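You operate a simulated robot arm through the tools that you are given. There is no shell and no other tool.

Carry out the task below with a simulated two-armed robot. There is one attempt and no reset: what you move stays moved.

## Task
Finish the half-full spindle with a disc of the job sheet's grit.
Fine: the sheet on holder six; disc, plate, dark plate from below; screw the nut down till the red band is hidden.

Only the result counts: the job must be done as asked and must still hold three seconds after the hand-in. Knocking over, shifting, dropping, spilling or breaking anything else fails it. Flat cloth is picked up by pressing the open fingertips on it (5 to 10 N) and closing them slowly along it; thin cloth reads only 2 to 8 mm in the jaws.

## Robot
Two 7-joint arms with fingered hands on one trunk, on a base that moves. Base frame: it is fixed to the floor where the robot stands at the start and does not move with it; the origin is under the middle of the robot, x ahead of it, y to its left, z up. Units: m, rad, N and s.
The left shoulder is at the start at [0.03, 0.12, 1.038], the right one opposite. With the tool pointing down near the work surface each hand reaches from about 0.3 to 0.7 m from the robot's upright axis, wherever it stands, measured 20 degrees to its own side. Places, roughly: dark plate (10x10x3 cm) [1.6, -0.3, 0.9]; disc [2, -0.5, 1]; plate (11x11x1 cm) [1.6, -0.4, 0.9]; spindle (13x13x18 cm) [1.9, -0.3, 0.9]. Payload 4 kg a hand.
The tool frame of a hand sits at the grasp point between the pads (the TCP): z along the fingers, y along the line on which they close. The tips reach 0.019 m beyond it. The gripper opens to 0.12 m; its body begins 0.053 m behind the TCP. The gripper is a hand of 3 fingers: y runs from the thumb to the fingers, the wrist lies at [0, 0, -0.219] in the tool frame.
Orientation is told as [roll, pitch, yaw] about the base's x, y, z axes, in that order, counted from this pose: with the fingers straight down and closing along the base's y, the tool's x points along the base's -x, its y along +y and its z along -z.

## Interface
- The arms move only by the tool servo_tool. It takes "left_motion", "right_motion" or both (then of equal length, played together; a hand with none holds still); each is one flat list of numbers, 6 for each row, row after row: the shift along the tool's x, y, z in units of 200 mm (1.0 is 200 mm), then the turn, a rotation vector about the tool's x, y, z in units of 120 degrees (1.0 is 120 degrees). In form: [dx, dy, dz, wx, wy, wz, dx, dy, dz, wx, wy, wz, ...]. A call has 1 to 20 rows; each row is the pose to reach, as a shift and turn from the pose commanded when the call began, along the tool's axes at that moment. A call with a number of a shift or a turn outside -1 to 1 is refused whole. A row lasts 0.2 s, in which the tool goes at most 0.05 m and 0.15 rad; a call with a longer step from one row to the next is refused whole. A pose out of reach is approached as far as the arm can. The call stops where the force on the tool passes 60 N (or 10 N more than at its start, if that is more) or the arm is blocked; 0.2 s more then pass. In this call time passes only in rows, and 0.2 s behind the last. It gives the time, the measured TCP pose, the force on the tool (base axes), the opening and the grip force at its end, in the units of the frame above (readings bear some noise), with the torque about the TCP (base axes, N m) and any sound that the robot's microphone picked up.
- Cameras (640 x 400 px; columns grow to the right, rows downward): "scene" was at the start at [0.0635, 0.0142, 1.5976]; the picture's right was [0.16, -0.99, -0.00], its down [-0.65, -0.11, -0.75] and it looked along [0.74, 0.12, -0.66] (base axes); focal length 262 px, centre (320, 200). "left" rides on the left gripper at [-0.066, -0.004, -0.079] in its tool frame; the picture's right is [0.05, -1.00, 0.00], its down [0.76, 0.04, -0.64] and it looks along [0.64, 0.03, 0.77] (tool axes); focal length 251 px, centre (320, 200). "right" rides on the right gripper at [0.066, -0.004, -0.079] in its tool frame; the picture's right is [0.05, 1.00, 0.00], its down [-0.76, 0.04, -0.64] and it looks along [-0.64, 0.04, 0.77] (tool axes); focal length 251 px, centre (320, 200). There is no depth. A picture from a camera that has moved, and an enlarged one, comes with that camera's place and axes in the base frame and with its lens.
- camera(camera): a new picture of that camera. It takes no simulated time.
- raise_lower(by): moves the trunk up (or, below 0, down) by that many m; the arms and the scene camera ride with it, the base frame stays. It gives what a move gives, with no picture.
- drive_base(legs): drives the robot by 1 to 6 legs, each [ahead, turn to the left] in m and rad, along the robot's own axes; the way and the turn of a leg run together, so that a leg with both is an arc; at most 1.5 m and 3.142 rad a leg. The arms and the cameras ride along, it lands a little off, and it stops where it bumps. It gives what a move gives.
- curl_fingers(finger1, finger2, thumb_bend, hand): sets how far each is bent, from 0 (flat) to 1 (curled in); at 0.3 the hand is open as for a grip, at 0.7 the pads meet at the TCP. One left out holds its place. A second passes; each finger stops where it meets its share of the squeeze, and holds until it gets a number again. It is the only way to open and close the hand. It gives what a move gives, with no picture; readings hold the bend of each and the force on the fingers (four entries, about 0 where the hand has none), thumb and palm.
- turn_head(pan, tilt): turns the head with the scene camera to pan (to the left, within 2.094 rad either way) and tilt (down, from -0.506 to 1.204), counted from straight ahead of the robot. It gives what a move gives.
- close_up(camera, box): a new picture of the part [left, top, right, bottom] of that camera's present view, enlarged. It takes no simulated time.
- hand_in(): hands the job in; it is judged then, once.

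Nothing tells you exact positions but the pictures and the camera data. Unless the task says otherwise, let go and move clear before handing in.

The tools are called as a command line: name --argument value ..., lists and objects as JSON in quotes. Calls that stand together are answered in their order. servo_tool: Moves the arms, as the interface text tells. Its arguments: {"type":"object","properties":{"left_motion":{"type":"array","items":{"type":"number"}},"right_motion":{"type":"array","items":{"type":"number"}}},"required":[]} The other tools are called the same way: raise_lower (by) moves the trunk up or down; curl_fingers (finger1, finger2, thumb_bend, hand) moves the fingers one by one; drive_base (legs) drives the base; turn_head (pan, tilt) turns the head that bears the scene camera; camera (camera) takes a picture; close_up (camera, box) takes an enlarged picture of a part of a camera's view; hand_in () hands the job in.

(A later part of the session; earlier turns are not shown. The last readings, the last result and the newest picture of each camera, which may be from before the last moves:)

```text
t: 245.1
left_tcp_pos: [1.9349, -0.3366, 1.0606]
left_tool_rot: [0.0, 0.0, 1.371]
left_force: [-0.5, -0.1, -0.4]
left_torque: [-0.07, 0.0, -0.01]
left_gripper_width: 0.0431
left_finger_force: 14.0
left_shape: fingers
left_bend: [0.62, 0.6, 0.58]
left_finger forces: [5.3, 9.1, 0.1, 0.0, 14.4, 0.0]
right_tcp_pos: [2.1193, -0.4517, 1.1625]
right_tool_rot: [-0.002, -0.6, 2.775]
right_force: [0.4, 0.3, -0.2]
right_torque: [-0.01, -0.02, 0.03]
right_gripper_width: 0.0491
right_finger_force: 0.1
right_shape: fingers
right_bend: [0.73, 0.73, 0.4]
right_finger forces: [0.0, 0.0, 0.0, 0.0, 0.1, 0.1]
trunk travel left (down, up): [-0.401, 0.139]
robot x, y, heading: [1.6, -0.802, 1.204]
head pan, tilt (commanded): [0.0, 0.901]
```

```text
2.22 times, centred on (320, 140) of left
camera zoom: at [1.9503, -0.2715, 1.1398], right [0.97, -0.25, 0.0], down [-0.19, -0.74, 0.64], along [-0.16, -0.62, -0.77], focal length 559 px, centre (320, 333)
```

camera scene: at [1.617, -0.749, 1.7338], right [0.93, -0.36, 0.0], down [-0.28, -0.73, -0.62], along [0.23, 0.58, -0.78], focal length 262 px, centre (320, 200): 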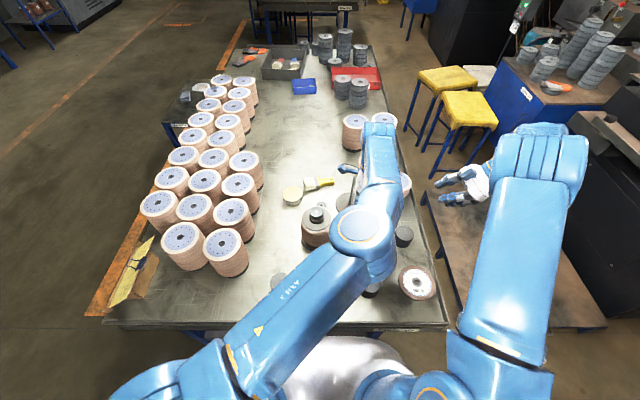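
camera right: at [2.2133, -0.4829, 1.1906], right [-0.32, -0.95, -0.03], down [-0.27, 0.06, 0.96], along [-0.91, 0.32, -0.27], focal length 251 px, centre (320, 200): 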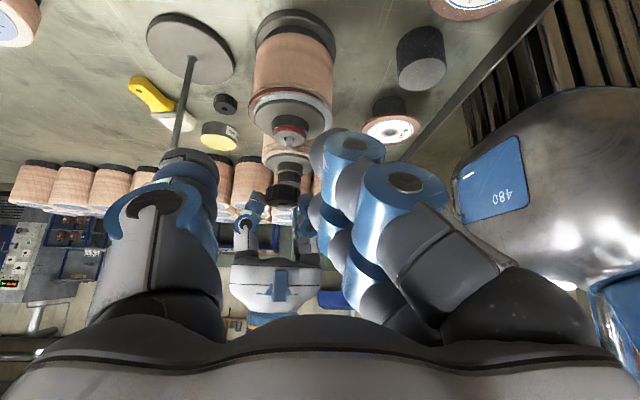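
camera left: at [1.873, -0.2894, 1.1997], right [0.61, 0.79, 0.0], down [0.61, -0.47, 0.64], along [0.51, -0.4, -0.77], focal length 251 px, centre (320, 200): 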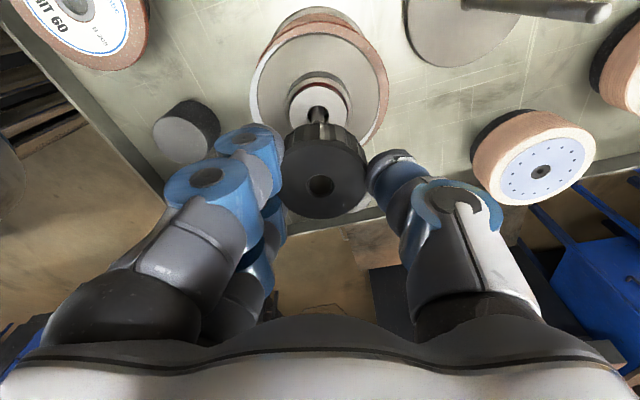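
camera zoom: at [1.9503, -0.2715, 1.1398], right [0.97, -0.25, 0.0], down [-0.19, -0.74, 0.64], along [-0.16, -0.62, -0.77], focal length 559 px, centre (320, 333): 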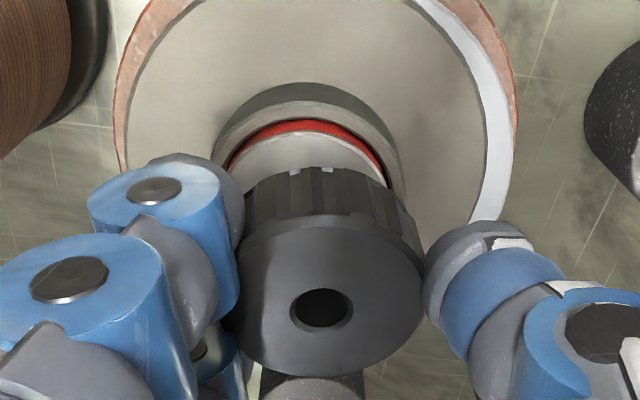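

The force vanished and the nut is now lower than the tip: it has started on the rod. Continuing clockwise with slight downward feed.

servo_tool --left_motion '[0, 0, 0.0015, 0, 0, 0.07, 0, 0, 0.003, 0, 0, 0.14, 0, 0, 0.0045, 0, 0, 0.21, 0, 0, 0.006, 0, 0, 0.28, 0, 0, 0.0075, 0, 0, 0.35, 0, 0, 0.009, 0, 0, 0.42, 0, 0, 0.01, 0, 0, 0.49]'

close_up --camera "right" --box '[220, 80, 340, 240]'

close_up --camera "left" --box '[250, 50, 390, 230]'

```text
t: 246.7
left_tcp_pos: [1.9333, -0.3372, 1.0589]
left_tool_rot: [0.0, -0.001, 0.345]
left_force: [1.2, -0.5, -0.5]
left_torque: [-0.02, -0.05, 0.0]
left_gripper_width: 0.0431
left_finger_force: 14.6
left_shape: fingers
left_bend: [0.62, 0.6, 0.58]
left_finger forces: [4.9, 8.7, 0.0, 0.1, 15.0, 0.1]
right_tcp_pos: [2.1186, -0.4508, 1.1622]
right_tool_rot: [-0.005, -0.602, 2.772]
right_force: [0.5, 0.1, -1.1]
right_torque: [-0.02, 0.02, -0.01]
right_gripper_width: 0.0494
right_finger_force: 0.0
right_shape: fingers
right_bend: [0.73, 0.73, 0.4]
right_finger forces: [0.0, 0.1, 0.1, 0.0, 0.0, 0.0]
trunk travel left (down, up): [-0.401, 0.139]
robot x, y, heading: [1.6004, -0.805, 1.203]
head pan, tilt (commanded): [0.0, 0.901]
```

```text
2.50 times, centred on (280, 160) of right
camera zoom: at [2.2136, -0.4835, 1.1906], right [-0.32, -0.95, -0.03], down [-0.27, 0.06, 0.96], along [-0.91, 0.32, -0.27], focal length 629 px, centre (420, 300)
```

zoom: 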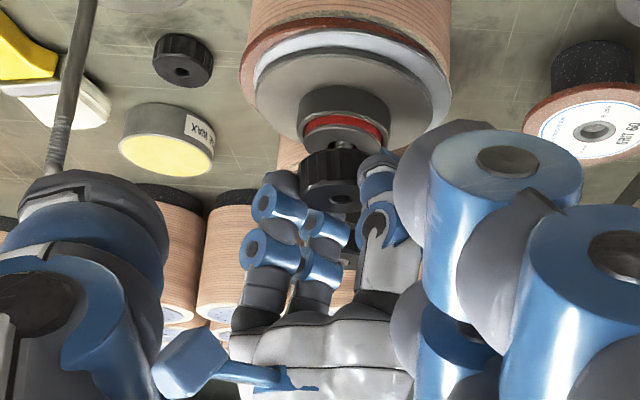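

```text
2.22 times, centred on (320, 140) of left
camera zoom: at [1.9976, -0.3171, 1.1379], right [0.29, -0.96, 0.0], down [-0.73, -0.22, 0.64], along [-0.62, -0.18, -0.77], focal length 559 px, centre (320, 333)
```

zoom: 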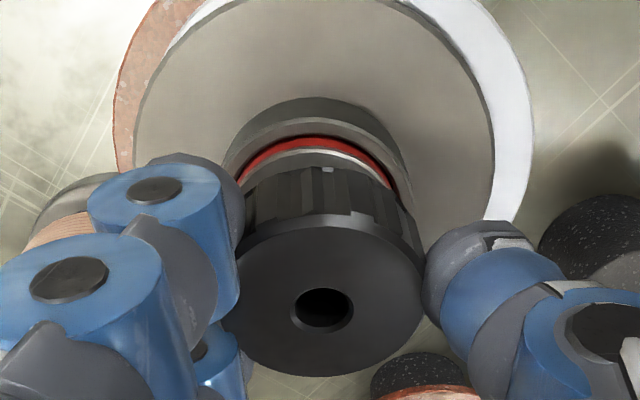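

servo_tool --left_motion '[0, 0, 0.007, 0, 0, 0, 0, 0, 0.014, 0, 0, 0]'

close_up --camera "right" --box '[250, 110, 320, 210]'

```text
t: 247.3
left_tcp_pos: [1.9338, -0.3365, 1.0557]
left_tool_rot: [-0.001, 0.001, 0.348]
left_force: [0.2, -1.3, -1.0]
left_torque: [-0.04, 0.01, 0.0]
left_gripper_width: 0.043
left_finger_force: 14.4
left_shape: fingers
left_bend: [0.62, 0.6, 0.58]
left_finger forces: [5.0, 9.0, 0.1, 0.0, 14.8, 0.0]
right_tcp_pos: [2.1178, -0.4509, 1.1632]
right_tool_rot: [-0.001, -0.6, 2.773]
right_force: [-0.7, -0.7, 0.6]
right_torque: [0.0, -0.02, -0.01]
right_gripper_width: 0.0494
right_finger_force: 0.1
right_shape: fingers
right_bend: [0.73, 0.73, 0.4]
right_finger forces: [0.0, 0.0, 0.0, 0.1, 0.0, 0.1]
trunk travel left (down, up): [-0.401, 0.139]
robot x, y, heading: [1.5982, -0.803, 1.2]
head pan, tilt (commanded): [0.0, 0.901]
```

```text
4.00 times, centred on (285, 160) of right
camera zoom: at [2.2136, -0.4834, 1.1906], right [-0.32, -0.95, -0.03], down [-0.27, 0.06, 0.96], along [-0.91, 0.32, -0.27], focal length 1006 px, centre (460, 360)
```

zoom: 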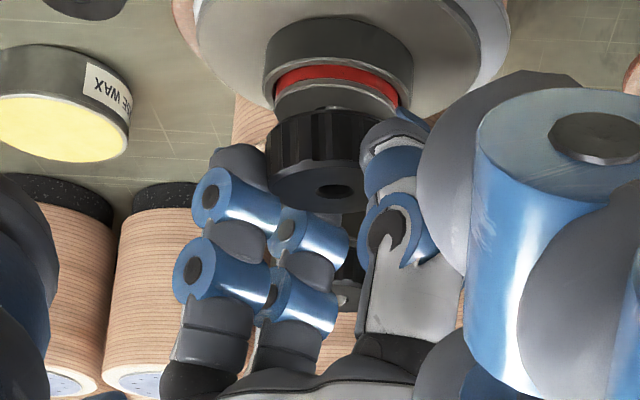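

servo_tool --left_motion '[0, 0, 0.007, 0, 0, 0, 0, 0, 0.014, 0, 0, 0]'

servo_tool --left_motion '[0, 0, 0.007, 0, 0, 0, 0, 0, 0.012, 0, 0, 0]'

close_up --camera "right" --box '[250, 110, 320, 210]'

close_up --camera "left" --box '[250, 50, 390, 230]'

```text
t: 247.9
left_tcp_pos: [1.9341, -0.3377, 1.0529]
left_tool_rot: [0.001, -0.001, 0.35]
left_force: [-0.4, -2.3, 0.2]
left_torque: [-0.05, -0.02, -0.02]
left_gripper_width: 0.0428
left_finger_force: 14.4
left_shape: fingers
left_bend: [0.62, 0.6, 0.58]
left_finger forces: [4.8, 8.7, 0.1, 0.0, 15.2, 0.0]
right_tcp_pos: [2.1174, -0.4514, 1.1628]
right_tool_rot: [-0.003, -0.6, 2.773]
right_force: [0.3, -0.3, -0.5]
right_torque: [0.02, -0.01, 0.01]
right_gripper_width: 0.0493
right_finger_force: 0.0
right_shape: fingers
right_bend: [0.73, 0.73, 0.4]
right_finger forces: [0.0, 0.1, 0.0, 0.0, 0.0, 0.0]
trunk travel left (down, up): [-0.401, 0.139]
robot x, y, heading: [1.5971, -0.7983, 1.2]
head pan, tilt (commanded): [0.0, 0.901]
```

```text
t: 248.5
left_tcp_pos: [1.9345, -0.3365, 1.0511]
left_tool_rot: [-0.001, -0.001, 0.35]
left_force: [-0.1, -0.6, -0.7]
left_torque: [-0.03, 0.0, 0.01]
left_gripper_width: 0.0428
left_finger_force: 14.0
left_shape: fingers
left_bend: [0.62, 0.6, 0.58]
left_finger forces: [4.7, 8.7, 0.0, 0.1, 15.0, 0.1]
right_tcp_pos: [2.1183, -0.4516, 1.1622]
right_tool_rot: [-0.003, -0.6, 2.775]
right_force: [0.1, -0.5, 0.2]
right_torque: [0.0, 0.0, 0.03]
right_gripper_width: 0.0493
right_finger_force: 0.1
right_shape: fingers
right_bend: [0.73, 0.73, 0.4]
right_finger forces: [0.0, 0.0, 0.0, 0.0, 0.0, 0.0]
trunk travel left (down, up): [-0.401, 0.139]
robot x, y, heading: [1.6003, -0.8028, 1.201]
head pan, tilt (commanded): [0.0, 0.901]
```

```text
4.00 times, centred on (285, 160) of right
camera zoom: at [2.2136, -0.4835, 1.1907], right [-0.32, -0.95, -0.03], down [-0.27, 0.06, 0.96], along [-0.91, 0.32, -0.27], focal length 1006 px, centre (460, 360)
```

zoom: 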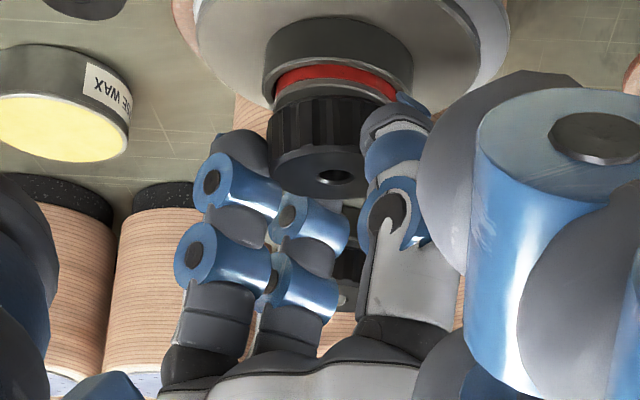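

```text
2.22 times, centred on (320, 140) of left
camera zoom: at [1.9972, -0.3168, 1.1295], right [0.29, -0.96, 0.0], down [-0.73, -0.22, 0.64], along [-0.62, -0.19, -0.77], focal length 559 px, centre (320, 333)
```

zoom: 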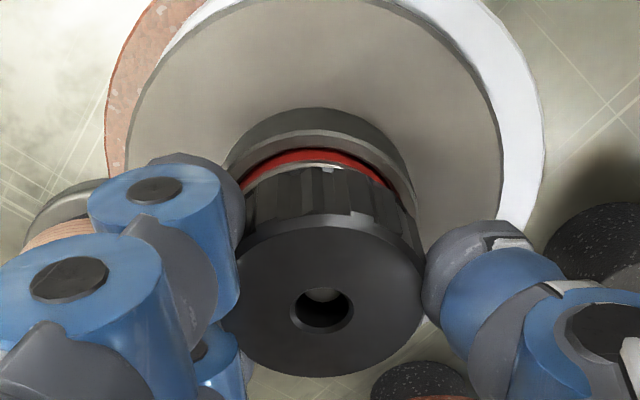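

servo_tool --left_motion '[0, 0, 0.006, 0, 0, 0, 0, 0, 0.012, 0, 0, 0]'

close_up --camera "right" --box '[250, 110, 320, 210]'

```text
t: 249.1
left_tcp_pos: [1.9353, -0.3367, 1.0495]
left_tool_rot: [0.0, -0.001, 0.35]
left_force: [-0.8, -2.1, 0.6]
left_torque: [-0.05, 0.02, 0.01]
left_gripper_width: 0.0428
left_finger_force: 14.2
left_shape: fingers
left_bend: [0.62, 0.6, 0.58]
left_finger forces: [4.4, 8.7, 0.1, 0.1, 15.3, 0.0]
right_tcp_pos: [2.1189, -0.4512, 1.1637]
right_tool_rot: [-0.003, -0.6, 2.774]
right_force: [-0.3, -0.3, 0.3]
right_torque: [0.03, 0.01, 0.03]
right_gripper_width: 0.0491
right_finger_force: 0.2
right_shape: fingers
right_bend: [0.73, 0.73, 0.4]
right_finger forces: [0.1, 0.0, 0.0, 0.0, 0.1, 0.0]
trunk travel left (down, up): [-0.401, 0.139]
robot x, y, heading: [1.5969, -0.8048, 1.197]
head pan, tilt (commanded): [0.0, 0.901]
```

```text
4.00 times, centred on (285, 160) of right
camera zoom: at [2.2135, -0.4837, 1.1908], right [-0.32, -0.95, -0.03], down [-0.27, 0.06, 0.96], along [-0.91, 0.32, -0.27], focal length 1006 px, centre (460, 360)
```

zoom: 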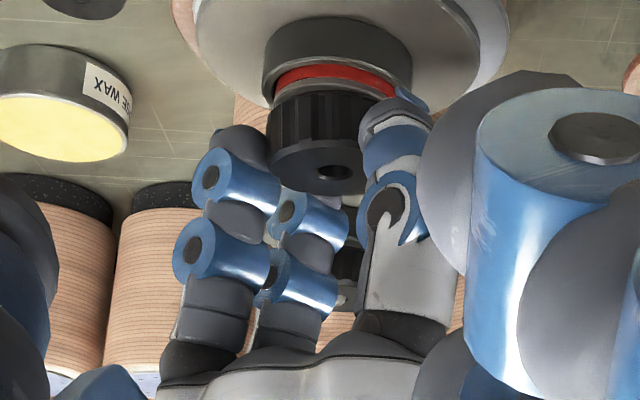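

servo_tool --left_motion '[0, 0, 0.006, 0, 0, 0, 0, 0, 0.012, 0, 0, 0]'

close_up --camera "right" --box '[250, 110, 320, 210]'

close_up --camera "left" --box '[250, 50, 390, 230]'

```text
t: 249.7
left_tcp_pos: [1.9348, -0.3371, 1.0496]
left_tool_rot: [0.003, -0.006, 0.348]
left_force: [2.6, -2.0, 16.3]
left_torque: [-0.22, 0.09, 0.0]
left_gripper_width: 0.042
left_finger_force: 16.7
left_shape: fingers
left_bend: [0.62, 0.6, 0.59]
left_finger forces: [5.4, 10.0, 0.1, 0.0, 17.9, 0.0]
right_tcp_pos: [2.1196, -0.4524, 1.1647]
right_tool_rot: [-0.005, -0.601, 2.773]
right_force: [-0.4, 0.6, 0.3]
right_torque: [-0.04, -0.01, 0.01]
right_gripper_width: 0.0491
right_finger_force: 0.0
right_shape: fingers
right_bend: [0.73, 0.73, 0.4]
right_finger forces: [0.0, 0.2, 0.0, 0.1, 0.0, 0.0]
trunk travel left (down, up): [-0.401, 0.139]
robot x, y, heading: [1.6005, -0.8084, 1.195]
head pan, tilt (commanded): [0.0, 0.901]
```

```text
4.00 times, centred on (285, 160) of right
camera zoom: at [2.213, -0.4848, 1.1915], right [-0.32, -0.95, -0.03], down [-0.27, 0.05, 0.96], along [-0.91, 0.32, -0.27], focal length 1006 px, centre (460, 360)
```

zoom: 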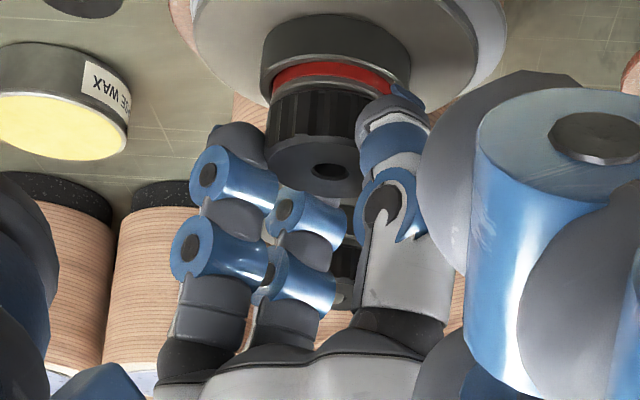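

```text
2.22 times, centred on (320, 140) of left
camera zoom: at [1.998, -0.3172, 1.1287], right [0.29, -0.96, 0.0], down [-0.74, -0.22, 0.64], along [-0.61, -0.18, -0.77], focal length 559 px, centre (320, 333)
```

zoom: 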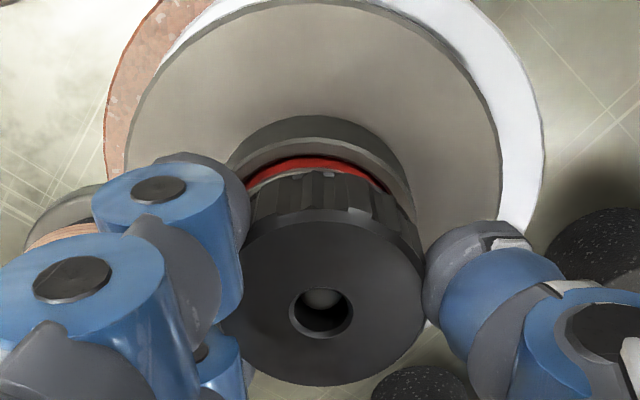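

The nut now rests on the hub's sleeve. I'll keep turning clockwise with this light downward pressure and watch torque and height.

servo_tool --left_motion '[0, 0, 0, 0, 0, 0.07, 0, 0, 0, 0, 0, 0.14, 0, 0, 0, 0, 0, 0.21, 0, 0, 0, 0, 0, 0.28, 0, 0, 0, 0, 0, 0.35, 0, 0, 0, 0, 0, 0.42, 0, 0, 0, 0, 0, 0.49]'

close_up --camera "right" --box '[250, 110, 320, 210]'

close_up --camera "left" --box '[250, 50, 390, 230]'

```text
t: 251.3
left_tcp_pos: [1.933, -0.3388, 1.0478]
left_tool_rot: [0.002, -0.001, -0.68]
left_force: [3.0, -9.4, 24.2]
left_torque: [-0.2, 0.1, 0.05]
left_gripper_width: 0.0415
left_finger_force: 17.8
left_shape: fingers
left_bend: [0.63, 0.6, 0.59]
left_finger forces: [6.2, 9.1, 0.1, 0.0, 20.1, 0.0]
right_tcp_pos: [2.1167, -0.4529, 1.1639]
right_tool_rot: [-0.007, -0.601, 2.775]
right_force: [0.0, 0.0, -0.6]
right_torque: [-0.02, 0.0, -0.01]
right_gripper_width: 0.0493
right_finger_force: 0.1
right_shape: fingers
right_bend: [0.73, 0.73, 0.4]
right_finger forces: [0.1, 0.0, 0.1, 0.0, 0.0, 0.0]
trunk travel left (down, up): [-0.401, 0.139]
robot x, y, heading: [1.5965, -0.7975, 1.2]
head pan, tilt (commanded): [0.0, 0.901]
```

```text
4.00 times, centred on (285, 160) of right
camera zoom: at [2.2128, -0.4862, 1.1919], right [-0.32, -0.95, -0.04], down [-0.27, 0.05, 0.96], along [-0.91, 0.32, -0.27], focal length 1006 px, centre (460, 360)
```

zoom: 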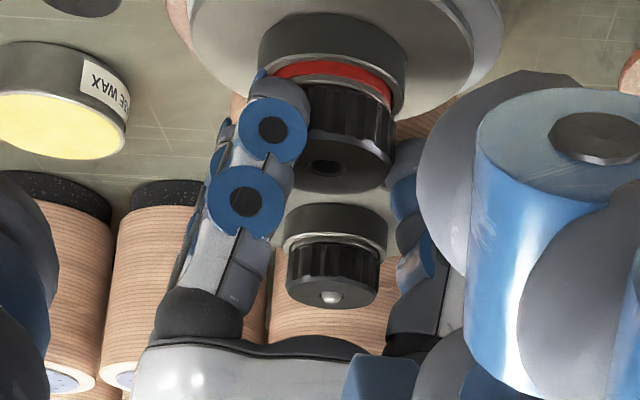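

```text
2.22 times, centred on (320, 140) of left
camera zoom: at [1.9824, -0.3829, 1.1261], right [-0.67, -0.74, 0.0], down [-0.57, 0.51, 0.64], along [-0.48, 0.43, -0.76], focal length 559 px, centre (320, 333)
```

zoom: 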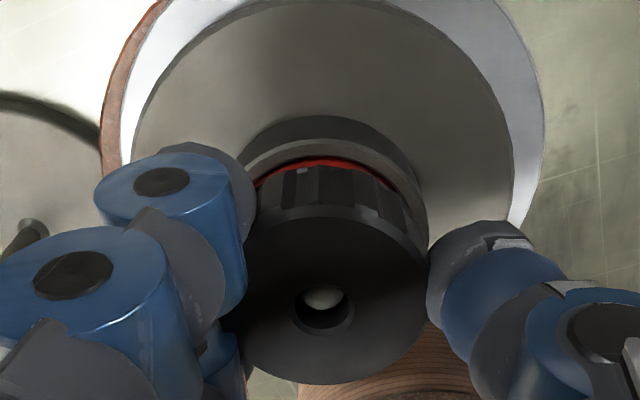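

I'll test whether the thread has engaged by pulling up slightly.

servo_tool --left_motion '[0.004, -0.003, -0.01, 0, 0, 0, 0.004, -0.003, -0.02, 0, 0, 0, 0.004, -0.003, -0.028, 0, 0, 0]'

close_up --camera "right" --box '[250, 110, 320, 210]'

```text
t: 252.1
left_tcp_pos: [1.9316, -0.3376, 1.0501]
left_tool_rot: [-0.004, 0.005, -0.678]
left_force: [3.6, -8.7, -2.3]
left_torque: [-0.15, 0.03, 0.03]
left_gripper_width: 0.0414
left_finger_force: 13.8
left_shape: fingers
left_bend: [0.63, 0.6, 0.58]
left_finger forces: [4.8, 7.6, 0.1, 0.0, 15.5, 0.0]
right_tcp_pos: [2.1188, -0.4528, 1.162]
right_tool_rot: [-0.004, -0.6, 2.774]
right_force: [-0.5, -0.3, -0.6]
right_torque: [0.02, -0.02, 0.02]
right_gripper_width: 0.0491
right_finger_force: 0.1
right_shape: fingers
right_bend: [0.73, 0.73, 0.4]
right_finger forces: [0.0, 0.0, 0.0, 0.0, 0.0, 0.1]
trunk travel left (down, up): [-0.401, 0.139]
robot x, y, heading: [1.5976, -0.8027, 1.199]
head pan, tilt (commanded): [0.0, 0.901]
```

```text
4.00 times, centred on (285, 160) of right
camera zoom: at [2.2142, -0.4844, 1.1904], right [-0.32, -0.95, -0.03], down [-0.26, 0.05, 0.96], along [-0.91, 0.32, -0.27], focal length 1006 px, centre (460, 360)
```

zoom: 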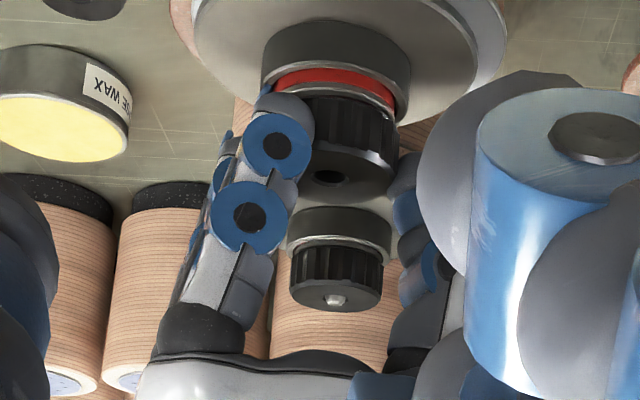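

servo_tool --left_motion '[-0.008, -0.005, 0, 0, 0, 0]'

close_up --camera "left" --box '[250, 50, 390, 230]'

```text
t: 252.5
left_tcp_pos: [1.933, -0.3404, 1.0498]
left_tool_rot: [-0.003, 0.004, -0.677]
left_force: [1.1, -7.9, -7.2]
left_torque: [-0.12, 0.06, -0.02]
left_gripper_width: 0.0413
left_finger_force: 13.7
left_shape: fingers
left_bend: [0.63, 0.6, 0.58]
left_finger forces: [4.1, 6.8, 0.0, 0.0, 15.3, 0.0]
right_tcp_pos: [2.1197, -0.4513, 1.1627]
right_tool_rot: [-0.004, -0.601, 2.773]
right_force: [-0.3, -0.1, -0.5]
right_torque: [-0.02, -0.01, 0.02]
right_gripper_width: 0.0491
right_finger_force: 0.1
right_shape: fingers
right_bend: [0.73, 0.73, 0.4]
right_finger forces: [0.0, 0.1, 0.1, 0.0, 0.0, 0.1]
trunk travel left (down, up): [-0.401, 0.139]
robot x, y, heading: [1.5974, -0.8066, 1.201]
head pan, tilt (commanded): [0.0, 0.901]
```

```text
2.22 times, centred on (320, 140) of left
camera zoom: at [1.9827, -0.382, 1.129], right [-0.67, -0.74, 0.0], down [-0.57, 0.51, 0.65], along [-0.48, 0.43, -0.76], focal length 559 px, centre (320, 333)
```

zoom: 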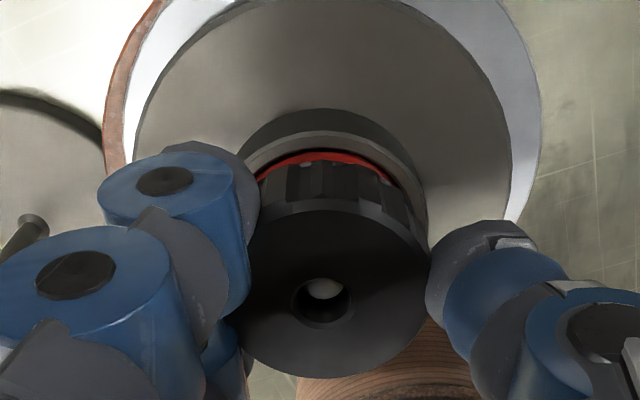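

Pulling up is now resisted, so the nut is engaged on the thread. I'll release it, wind the hand back, and regrip for a longer clockwise stroke.

servo_tool --left_motion '[0, 0, 0.006, 0, 0, 0]'

curl_fingers --hand "left" --finger1 0.5 --finger2 0.5 --thumb_bend 0.5

close_up --camera "left" --box '[250, 50, 390, 230]'

close_up --camera "right" --box '[250, 110, 320, 210]'

```text
t: 252.9
left_tcp_pos: [1.9338, -0.3387, 1.05]
left_tool_rot: [0.0, 0.001, -0.679]
left_force: [-1.0, -7.8, -5.2]
left_torque: [-0.17, 0.1, 0.01]
left_gripper_width: 0.0414
left_finger_force: 13.3
left_shape: fingers
left_bend: [0.63, 0.6, 0.58]
left_finger forces: [4.0, 6.8, 0.0, 0.0, 16.4, 0.0]
right_tcp_pos: [2.1187, -0.452, 1.1626]
right_tool_rot: [-0.004, -0.599, 2.774]
right_force: [-1.0, -0.3, 0.0]
right_torque: [0.0, -0.01, 0.01]
right_gripper_width: 0.0493
right_finger_force: 0.1
right_shape: fingers
right_bend: [0.73, 0.73, 0.4]
right_finger forces: [0.0, 0.0, 0.0, 0.0, 0.1, 0.0]
trunk travel left (down, up): [-0.401, 0.139]
robot x, y, heading: [1.5972, -0.8024, 1.206]
head pan, tilt (commanded): [0.0, 0.901]
```

```text
t: 253.9
left_tcp_pos: [1.9332, -0.3372, 1.0514]
left_tool_rot: [0.001, -0.002, -0.677]
left_force: [-0.8, 0.7, -0.2]
left_torque: [0.0, -0.02, -0.02]
left_gripper_width: 0.068
left_finger_force: 0.1
left_shape: fingers
left_bend: [0.5, 0.5, 0.5]
left_finger forces: [0.1, 0.0, 0.1, 0.1, 0.0, 0.1]
right_tcp_pos: [2.1191, -0.4505, 1.1626]
right_tool_rot: [-0.003, -0.601, 2.774]
right_force: [0.0, 0.6, -0.2]
right_torque: [0.0, 0.01, -0.01]
right_gripper_width: 0.0491
right_finger_force: 0.1
right_shape: fingers
right_bend: [0.73, 0.73, 0.4]
right_finger forces: [0.1, 0.1, 0.1, 0.0, 0.0, 0.0]
trunk travel left (down, up): [-0.401, 0.139]
robot x, y, heading: [1.5948, -0.8057, 1.202]
head pan, tilt (commanded): [0.0, 0.901]
```

```text
2.22 times, centred on (320, 140) of left
camera zoom: at [1.9832, -0.3814, 1.1291], right [-0.67, -0.74, 0.0], down [-0.57, 0.51, 0.64], along [-0.48, 0.43, -0.77], focal length 559 px, centre (320, 333)
```

zoom: 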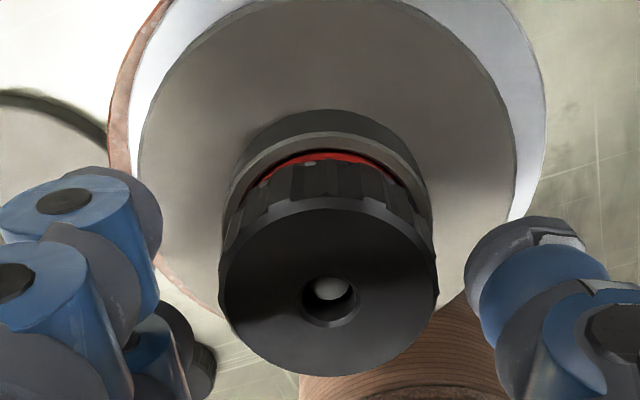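

```text
4.00 times, centred on (285, 160) of right
camera zoom: at [2.2136, -0.4834, 1.1906], right [-0.32, -0.95, -0.03], down [-0.27, 0.06, 0.96], along [-0.91, 0.32, -0.27], focal length 1006 px, centre (460, 360)
```

zoom: 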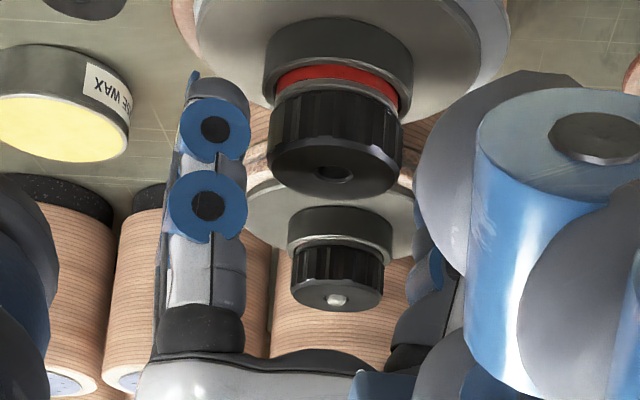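

The nut sits squarely on the sleeve. Now a stroke: centre on the nut, wind back 118°, regrip, and turn clockwise 118°.

servo_tool --left_motion '[0, -0.0135, 0, 0, 0, 0, 0, -0.0135, 0, 0, 0, -0.07, 0, -0.0135, 0, 0, 0, -0.14, 0, -0.0135, 0, 0, 0, -0.21, 0, -0.0135, 0, 0, 0, -0.28, 0, -0.0135, 0, 0, 0, -0.35, 0, -0.0135, 0, 0, 0, -0.42, 0, -0.0135, 0, 0, 0, -0.49, 0, -0.0135, 0, 0, 0, -0.56, 0, -0.0135, 0, 0, 0, -0.63, 0, -0.0135, 0, 0, 0, -0.7, 0, -0.0135, 0, 0, 0, -0.77, 0, -0.0135, 0, 0, 0, -0.84, 0, -0.0135, 0, 0, 0, -0.91, 0, -0.0135, 0, 0, 0, -0.98]'

close_up --camera "left" --box '[250, 50, 390, 230]'

close_up --camera "right" --box '[250, 110, 320, 210]'

```text
t: 257.1
left_tcp_pos: [1.9326, -0.3409, 1.0506]
left_tool_rot: [0.001, -0.001, 1.377]
left_force: [0.4, -0.4, -0.8]
left_torque: [0.0, -0.01, 0.02]
left_gripper_width: 0.0679
left_finger_force: 0.0
left_shape: fingers
left_bend: [0.5, 0.5, 0.5]
left_finger forces: [0.0, 0.1, 0.1, 0.0, 0.0, 0.0]
right_tcp_pos: [2.1188, -0.4509, 1.1624]
right_tool_rot: [-0.003, -0.6, 2.774]
right_force: [-0.2, 0.0, 0.2]
right_torque: [0.0, 0.05, -0.01]
right_gripper_width: 0.0492
right_finger_force: 0.1
right_shape: fingers
right_bend: [0.73, 0.73, 0.4]
right_finger forces: [0.0, 0.0, 0.1, 0.1, 0.0, 0.0]
trunk travel left (down, up): [-0.401, 0.139]
robot x, y, heading: [1.5999, -0.8027, 1.201]
head pan, tilt (commanded): [0.0, 0.901]
```

```text
2.22 times, centred on (320, 140) of left
camera zoom: at [1.9481, -0.2751, 1.129], right [0.97, -0.25, 0.0], down [-0.19, -0.74, 0.64], along [-0.16, -0.62, -0.77], focal length 559 px, centre (320, 333)
```

zoom: 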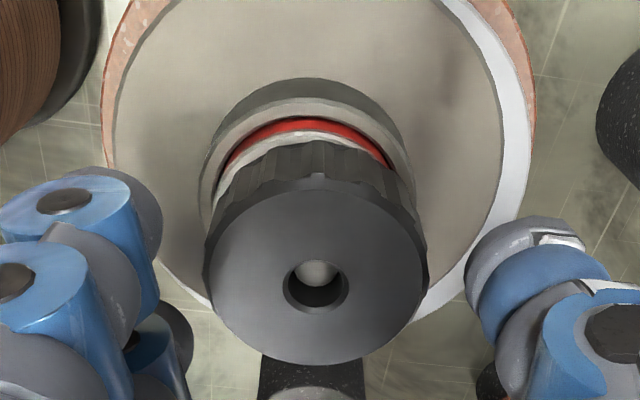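

```text
4.00 times, centred on (285, 160) of right
camera zoom: at [2.2136, -0.4834, 1.1906], right [-0.32, -0.95, -0.03], down [-0.27, 0.06, 0.96], along [-0.91, 0.32, -0.27], focal length 1006 px, centre (460, 360)
```

zoom: 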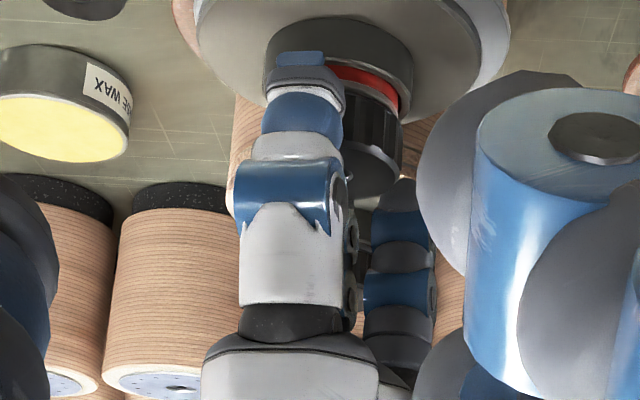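

Centred. Lower a few mm for a better bite, regrip, and turn clockwise.

servo_tool --left_motion '[0, 0, 0.009, 0, 0, 0, 0, 0, 0.0175, 0, 0, 0]'

curl_fingers --hand "left" --finger1 0.66 --finger2 0.66 --thumb_bend 0.66

servo_tool --left_motion '[0, 0, 0, 0, 0, 0.07, 0, 0, 0, 0, 0, 0.14, 0, 0, 0.001, 0, 0, 0.21, 0, 0, 0.001, 0, 0, 0.28, 0, 0, 0.002, 0, 0, 0.35, 0, 0, 0.002, 0, 0, 0.42, 0, 0, 0.003, 0, 0, 0.49]'

close_up --camera "right" --box '[250, 110, 320, 210]'

close_up --camera "left" --box '[250, 50, 390, 230]'

```text
t: 257.7
left_tcp_pos: [1.9319, -0.3404, 1.0477]
left_tool_rot: [0.0, 0.0, 1.375]
left_force: [0.2, -0.5, -0.9]
left_torque: [-0.02, 0.02, 0.01]
left_gripper_width: 0.0679
left_finger_force: 0.1
left_shape: fingers
left_bend: [0.5, 0.5, 0.5]
left_finger forces: [0.0, 0.1, 0.0, 0.0, 0.1, 0.0]
right_tcp_pos: [2.1188, -0.4512, 1.1624]
right_tool_rot: [-0.005, -0.601, 2.774]
right_force: [0.1, 0.1, -0.7]
right_torque: [-0.04, 0.02, -0.02]
right_gripper_width: 0.0491
right_finger_force: 0.1
right_shape: fingers
right_bend: [0.73, 0.73, 0.4]
right_finger forces: [0.1, 0.0, 0.0, 0.1, 0.0, 0.0]
trunk travel left (down, up): [-0.401, 0.139]
robot x, y, heading: [1.598, -0.8027, 1.204]
head pan, tilt (commanded): [0.0, 0.901]
```

```text
t: 258.7
left_tcp_pos: [1.9312, -0.3403, 1.0473]
left_tool_rot: [0.001, 0.0, 1.375]
left_force: [-2.9, -0.1, -1.3]
left_torque: [0.01, 0.04, -0.02]
left_gripper_width: 0.0471
left_finger_force: 15.3
left_shape: fingers
left_bend: [0.59, 0.6, 0.57]
left_finger forces: [8.5, 6.6, 0.1, 0.1, 14.5, 0.0]
right_tcp_pos: [2.1184, -0.4504, 1.1634]
right_tool_rot: [-0.002, -0.603, 2.774]
right_force: [-0.2, 0.5, -0.2]
right_torque: [0.01, 0.0, 0.0]
right_gripper_width: 0.0492
right_finger_force: 0.0
right_shape: fingers
right_bend: [0.73, 0.73, 0.4]
right_finger forces: [0.0, 0.1, 0.0, 0.0, 0.0, 0.1]
trunk travel left (down, up): [-0.401, 0.139]
robot x, y, heading: [1.5959, -0.7979, 1.202]
head pan, tilt (commanded): [0.0, 0.901]
```

```text
t: 260.3
left_tcp_pos: [1.9313, -0.3381, 1.0464]
left_tool_rot: [-0.002, 0.0, 0.346]
left_force: [-6.5, 3.5, -2.6]
left_torque: [0.05, 0.07, 0.05]
left_gripper_width: 0.0465
left_finger_force: 14.3
left_shape: fingers
left_bend: [0.59, 0.61, 0.57]
left_finger forces: [9.8, 6.9, 0.0, 0.1, 12.6, 0.1]
right_tcp_pos: [2.1178, -0.45, 1.1622]
right_tool_rot: [-0.004, -0.599, 2.774]
right_force: [-0.7, 0.0, 0.1]
right_torque: [0.03, 0.02, -0.01]
right_gripper_width: 0.049
right_finger_force: 0.0
right_shape: fingers
right_bend: [0.73, 0.73, 0.4]
right_finger forces: [0.0, 0.0, 0.1, 0.0, 0.0, 0.0]
trunk travel left (down, up): [-0.401, 0.139]
robot x, y, heading: [1.5973, -0.8029, 1.201]
head pan, tilt (commanded): [0.0, 0.901]
```

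```text
4.00 times, centred on (285, 160) of right
camera zoom: at [2.2127, -0.4824, 1.1909], right [-0.32, -0.95, -0.03], down [-0.27, 0.06, 0.96], along [-0.91, 0.32, -0.27], focal length 1006 px, centre (460, 360)
```

zoom: 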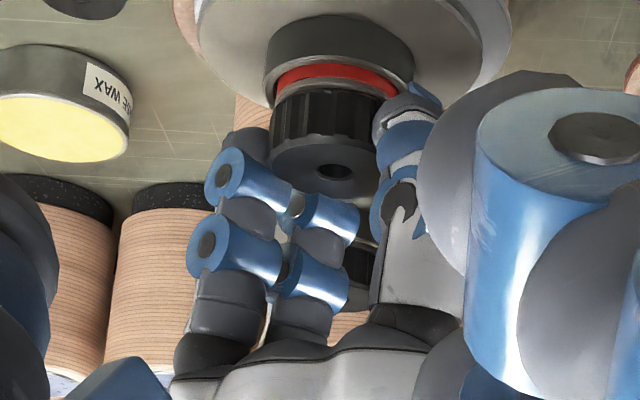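

```text
2.22 times, centred on (320, 140) of left
camera zoom: at [1.9942, -0.3188, 1.1252], right [0.29, -0.96, 0.0], down [-0.73, -0.22, 0.64], along [-0.62, -0.19, -0.77], focal length 559 px, centre (320, 333)
```

zoom: 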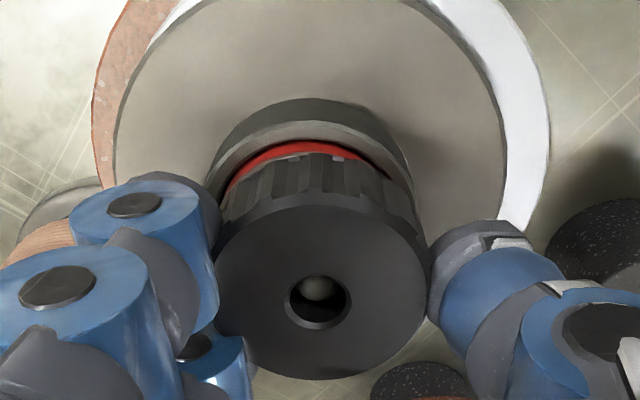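

Turning is proceeding with small forces. Continuing the stroke with a bit more downward feed and a small lateral correction.

servo_tool --left_motion '[0.0035, 0.0045, 0.001, 0, 0, 0.07, 0.0035, 0.0045, 0.002, 0, 0, 0.14, 0.0035, 0.0045, 0.003, 0, 0, 0.21, 0.0035, 0.0045, 0.003, 0, 0, 0.28, 0.0035, 0.0045, 0.004, 0, 0, 0.35, 0.0035, 0.0045, 0.005, 0, 0, 0.42, 0.0035, 0.0045, 0.005, 0, 0, 0.49]'

close_up --camera "right" --box '[250, 110, 320, 210]'

close_up --camera "left" --box '[250, 50, 390, 230]'

```text
t: 261.9
left_tcp_pos: [1.9305, -0.3374, 1.0457]
left_tool_rot: [0.002, 0.0, -0.679]
left_force: [-2.5, 8.3, 0.6]
left_torque: [0.08, 0.03, 0.07]
left_gripper_width: 0.0468
left_finger_force: 15.1
left_shape: fingers
left_bend: [0.59, 0.61, 0.57]
left_finger forces: [9.8, 7.3, 0.0, 0.0, 13.2, 0.0]
right_tcp_pos: [2.1178, -0.4489, 1.1618]
right_tool_rot: [-0.001, -0.599, 2.774]
right_force: [-0.3, -0.1, 1.0]
right_torque: [-0.01, 0.02, -0.01]
right_gripper_width: 0.0494
right_finger_force: 0.0
right_shape: fingers
right_bend: [0.73, 0.73, 0.4]
right_finger forces: [0.0, 0.0, 0.0, 0.0, 0.0, 0.0]
trunk travel left (down, up): [-0.401, 0.139]
robot x, y, heading: [1.5986, -0.8007, 1.202]
head pan, tilt (commanded): [0.0, 0.901]
```

```text
4.00 times, centred on (285, 160) of right
camera zoom: at [2.2134, -0.482, 1.1903], right [-0.32, -0.95, -0.03], down [-0.27, 0.06, 0.96], along [-0.91, 0.32, -0.27], focal length 1006 px, centre (460, 360)
```

zoom: 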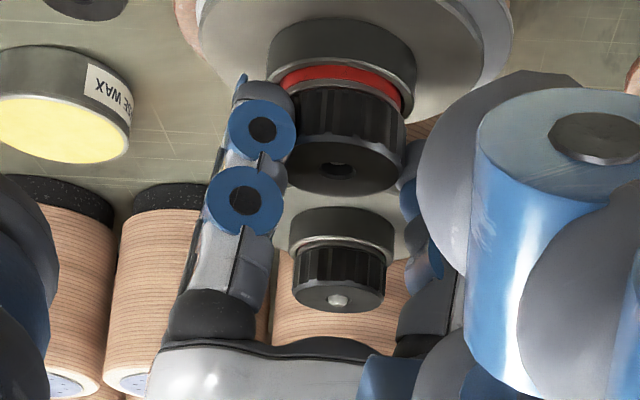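

```text
2.22 times, centred on (320, 140) of left
camera zoom: at [1.9798, -0.3816, 1.1238], right [-0.67, -0.74, 0.0], down [-0.57, 0.51, 0.64], along [-0.48, 0.43, -0.77], focal length 559 px, centre (320, 333)
```

zoom: 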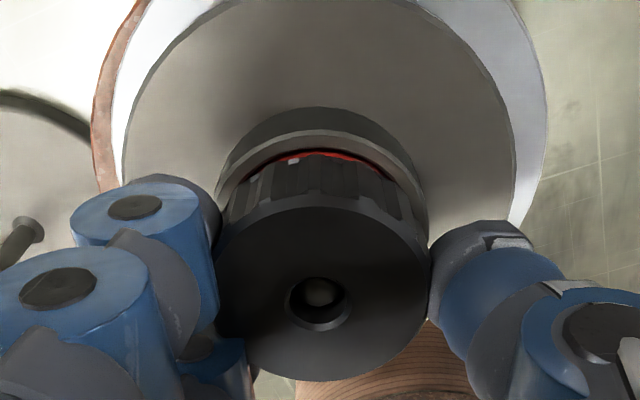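

The nut has advanced: the grey edge is gone and the red band is getting narrower. Next stroke: open and wind back further this time.

curl_fingers --hand "left" --finger1 0.5 --finger2 0.5 --thumb_bend 0.5

servo_tool --left_motion '[0, 0, 0, 0, 0, -0.07, 0, 0, 0, 0, 0, -0.14, 0, 0, 0, 0, 0, -0.21, 0, 0, 0, 0, 0, -0.28, 0, 0, 0, 0, 0, -0.35, 0, 0, 0, 0, 0, -0.42, 0, 0, 0, 0, 0, -0.49, 0, 0, 0, 0, 0, -0.56, 0, 0, 0, 0, 0, -0.63, 0, 0, 0, 0, 0, -0.7, 0, 0, 0, 0, 0, -0.77, 0, 0, 0, 0, 0, -0.84, 0, 0, 0, 0, 0, -0.91, 0, 0, 0, 0, 0, -0.98]'

servo_tool --left_motion '[0, 0, 0, 0, 0, -0.07, 0, 0, 0, 0, 0, -0.14, 0, 0, 0, 0, 0, -0.21, 0, 0, 0, 0, 0, -0.28, 0, 0, 0, 0, 0, -0.35, 0, 0, 0, 0, 0, -0.42]'

close_up --camera "left" --box '[250, 50, 390, 230]'

close_up --camera "right" --box '[250, 110, 320, 210]'

```text
t: 262.9
left_tcp_pos: [1.9309, -0.3388, 1.0454]
left_tool_rot: [0.001, 0.0, -0.68]
left_force: [-0.4, -0.5, 0.6]
left_torque: [0.0, -0.01, 0.0]
left_gripper_width: 0.0681
left_finger_force: 0.0
left_shape: fingers
left_bend: [0.5, 0.5, 0.5]
left_finger forces: [0.1, 0.1, 0.0, 0.0, 0.1, 0.0]
right_tcp_pos: [2.1199, -0.4499, 1.1626]
right_tool_rot: [-0.004, -0.6, 2.773]
right_force: [0.4, 0.4, 0.1]
right_torque: [-0.02, 0.0, -0.01]
right_gripper_width: 0.0492
right_finger_force: 0.1
right_shape: fingers
right_bend: [0.73, 0.73, 0.4]
right_finger forces: [0.0, 0.1, 0.0, 0.0, 0.0, 0.1]
trunk travel left (down, up): [-0.401, 0.139]
robot x, y, heading: [1.5975, -0.8027, 1.2]
head pan, tilt (commanded): [0.0, 0.901]
```

```text
t: 265.9
left_tcp_pos: [1.9304, -0.3387, 1.0463]
left_tool_rot: [0.0, 0.001, 1.378]
left_force: [-0.2, -1.1, -0.3]
left_torque: [-0.02, 0.0, -0.02]
left_gripper_width: 0.0681
left_finger_force: 0.0
left_shape: fingers
left_bend: [0.5, 0.5, 0.5]
left_finger forces: [0.1, 0.0, 0.0, 0.0, 0.0, 0.0]
right_tcp_pos: [2.1193, -0.4517, 1.1628]
right_tool_rot: [-0.002, -0.602, 2.772]
right_force: [0.0, -0.6, -0.7]
right_torque: [-0.01, 0.01, -0.01]
right_gripper_width: 0.049
right_finger_force: 0.1
right_shape: fingers
right_bend: [0.73, 0.73, 0.4]
right_finger forces: [0.0, 0.0, 0.0, 0.0, 0.0, 0.0]
trunk travel left (down, up): [-0.401, 0.139]
robot x, y, heading: [1.5956, -0.8024, 1.199]
head pan, tilt (commanded): [0.0, 0.901]
```

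```text
t: 267.3
left_tcp_pos: [1.9309, -0.3394, 1.0457]
left_tool_rot: [0.001, 0.0, 2.256]
left_force: [0.2, 0.0, 0.2]
left_torque: [-0.01, 0.02, 0.01]
left_gripper_width: 0.0678
left_finger_force: 0.1
left_shape: fingers
left_bend: [0.5, 0.5, 0.5]
left_finger forces: [0.0, 0.1, 0.1, 0.1, 0.0, 0.0]
right_tcp_pos: [2.1194, -0.452, 1.1621]
right_tool_rot: [-0.004, -0.601, 2.775]
right_force: [-0.2, 0.9, 0.2]
right_torque: [-0.02, -0.07, 0.0]
right_gripper_width: 0.0492
right_finger_force: 0.1
right_shape: fingers
right_bend: [0.73, 0.73, 0.4]
right_finger forces: [0.0, 0.0, 0.0, 0.1, 0.1, 0.0]
trunk travel left (down, up): [-0.401, 0.139]
robot x, y, heading: [1.5957, -0.8032, 1.203]
head pan, tilt (commanded): [0.0, 0.901]
```

```text
2.22 times, centred on (320, 140) of left
camera zoom: at [1.8915, -0.285, 1.124], right [0.81, 0.59, 0.0], down [0.45, -0.62, 0.64], along [0.38, -0.52, -0.77], focal length 559 px, centre (320, 333)
```

zoom: 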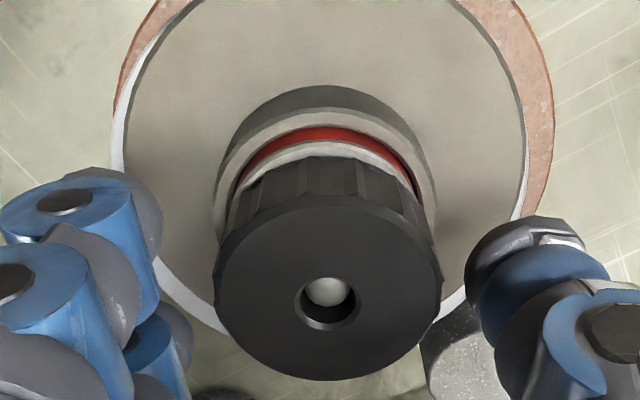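

```text
4.00 times, centred on (285, 160) of right
camera zoom: at [2.2137, -0.4834, 1.1906], right [-0.32, -0.95, -0.03], down [-0.27, 0.06, 0.96], along [-0.91, 0.32, -0.27], focal length 1006 px, centre (460, 360)
```

zoom: 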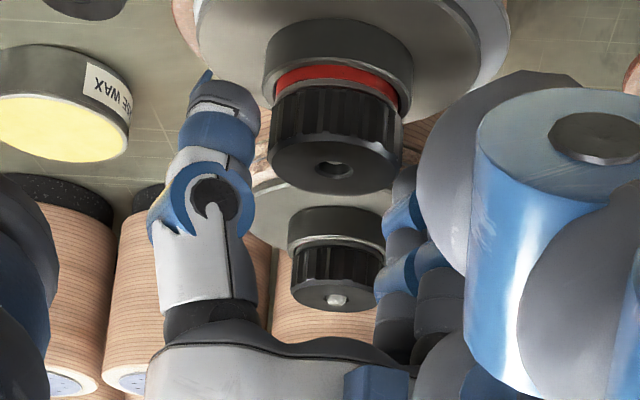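

close_up --camera "right" --box '[262, 118, 310, 163]'

```text
8.89 times, centred on (286, 140) of right
camera zoom: at [2.2137, -0.4834, 1.1906], right [-0.32, -0.95, -0.03], down [-0.27, 0.06, 0.96], along [-0.91, 0.32, -0.27], focal length 2235 px, centre (622, 729)
```

zoom: 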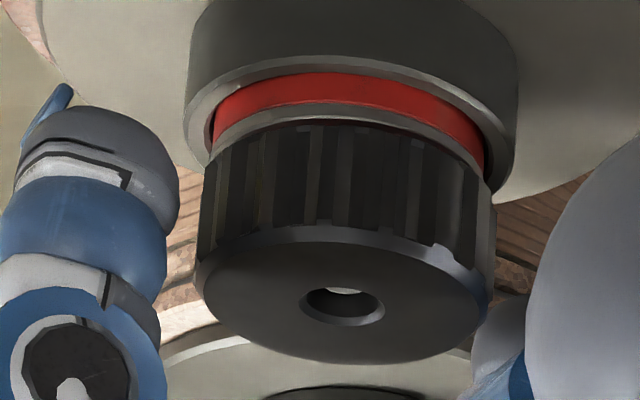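

The high zoom shows the nut on the sleeve's grey rim with the red band below. The thread must push the sleeve into the collar. I'll centre better, grip harder and turn a full long stroke.

servo_tool --left_motion '[-0.006, -0.005, 0.005, 0, 0, 0, -0.0115, -0.0095, 0.008, 0, 0, 0]'

curl_fingers --hand "left" --finger1 0.74 --finger2 0.74 --thumb_bend 0.74

servo_tool --left_motion '[0, 0, 0, 0, 0, 0.07, 0, 0, 0.001, 0, 0, 0.14, 0, 0, 0.001, 0, 0, 0.21, 0, 0, 0.001, 0, 0, 0.28, 0, 0, 0.002, 0, 0, 0.35, 0, 0, 0.002, 0, 0, 0.42, 0, 0, 0.003, 0, 0, 0.49, 0, 0, 0.003, 0, 0, 0.56, 0, 0, 0.003, 0, 0, 0.63, 0, 0, 0.004, 0, 0, 0.7, 0, 0, 0.004, 0, 0, 0.77, 0, 0, 0.004, 0, 0, 0.84, 0, 0, 0.005, 0, 0, 0.91, 0, 0, 0.005, 0, 0, 0.98]'

close_up --camera "left" --box '[250, 50, 390, 230]'

close_up --camera "right" --box '[262, 118, 310, 163]'

```text
t: 267.9
left_tcp_pos: [1.9308, -0.3362, 1.0437]
left_tool_rot: [0.001, 0.0, 2.255]
left_force: [-0.6, 0.3, -0.1]
left_torque: [0.01, 0.0, -0.02]
left_gripper_width: 0.0677
left_finger_force: 0.1
left_shape: fingers
left_bend: [0.5, 0.5, 0.5]
left_finger forces: [0.0, 0.0, 0.1, 0.0, 0.0, 0.0]
right_tcp_pos: [2.118, -0.4506, 1.1633]
right_tool_rot: [-0.003, -0.598, 2.773]
right_force: [0.1, -0.1, 0.2]
right_torque: [0.0, -0.06, 0.01]
right_gripper_width: 0.0491
right_finger_force: 0.1
right_shape: fingers
right_bend: [0.73, 0.73, 0.4]
right_finger forces: [0.0, 0.0, 0.0, 0.0, 0.1, 0.0]
trunk travel left (down, up): [-0.401, 0.139]
robot x, y, heading: [1.5977, -0.803, 1.199]
head pan, tilt (commanded): [0.0, 0.901]
```

```text
t: 268.9
left_tcp_pos: [1.9307, -0.3356, 1.0442]
left_tool_rot: [0.0, 0.0, 2.255]
left_force: [-1.1, -1.9, -0.8]
left_torque: [-0.01, -0.01, -0.03]
left_gripper_width: 0.0436
left_finger_force: 24.0
left_shape: fingers
left_bend: [0.6, 0.59, 0.58]
left_finger forces: [11.4, 11.8, 0.0, 0.1, 24.2, 0.0]
right_tcp_pos: [2.1189, -0.4512, 1.1618]
right_tool_rot: [-0.003, -0.599, 2.774]
right_force: [0.5, 0.2, 0.5]
right_torque: [0.0, 0.0, 0.01]
right_gripper_width: 0.0494
right_finger_force: 0.2
right_shape: fingers
right_bend: [0.73, 0.73, 0.4]
right_finger forces: [0.1, 0.0, 0.0, 0.0, 0.0, 0.0]
trunk travel left (down, up): [-0.401, 0.139]
robot x, y, heading: [1.5988, -0.8044, 1.202]
head pan, tilt (commanded): [0.0, 0.901]
```

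```text
t: 271.9
left_tcp_pos: [1.9338, -0.3385, 1.0421]
left_tool_rot: [0.001, 0.001, 0.197]
left_force: [8.4, -2.8, -5.8]
left_torque: [-0.15, -0.12, 0.01]
left_gripper_width: 0.0438
left_finger_force: 21.7
left_shape: fingers
left_bend: [0.61, 0.59, 0.58]
left_finger forces: [8.9, 8.9, 0.0, 0.0, 25.2, 0.1]
right_tcp_pos: [2.1192, -0.4511, 1.1608]
right_tool_rot: [-0.003, -0.6, 2.774]
right_force: [-0.4, -0.1, 0.6]
right_torque: [-0.01, 0.03, -0.02]
right_gripper_width: 0.0492
right_finger_force: 0.0
right_shape: fingers
right_bend: [0.73, 0.73, 0.4]
right_finger forces: [0.0, 0.1, 0.1, 0.0, 0.1, 0.1]
trunk travel left (down, up): [-0.401, 0.139]
robot x, y, heading: [1.5986, -0.8037, 1.206]
head pan, tilt (commanded): [0.0, 0.901]
```

```text
2.22 times, centred on (320, 140) of left
camera zoom: at [1.9982, -0.327, 1.1211], right [0.14, -0.99, 0.0], down [-0.76, -0.11, 0.64], along [-0.64, -0.09, -0.76], focal length 559 px, centre (320, 333)
```

zoom: 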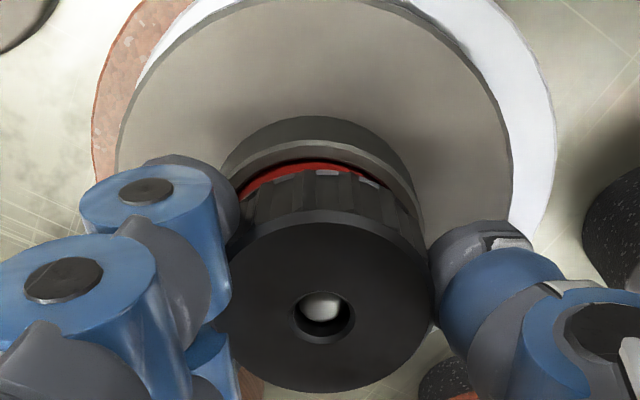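

```text
8.89 times, centred on (286, 140) of right
camera zoom: at [2.215, -0.4833, 1.1898], right [-0.32, -0.95, -0.03], down [-0.26, 0.06, 0.96], along [-0.91, 0.32, -0.27], focal length 2235 px, centre (622, 729)
```

zoom: 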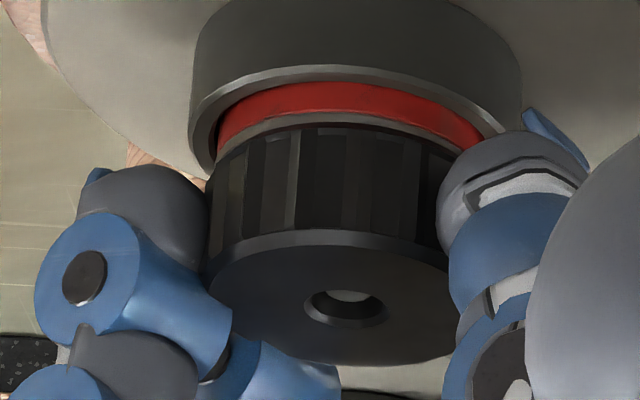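

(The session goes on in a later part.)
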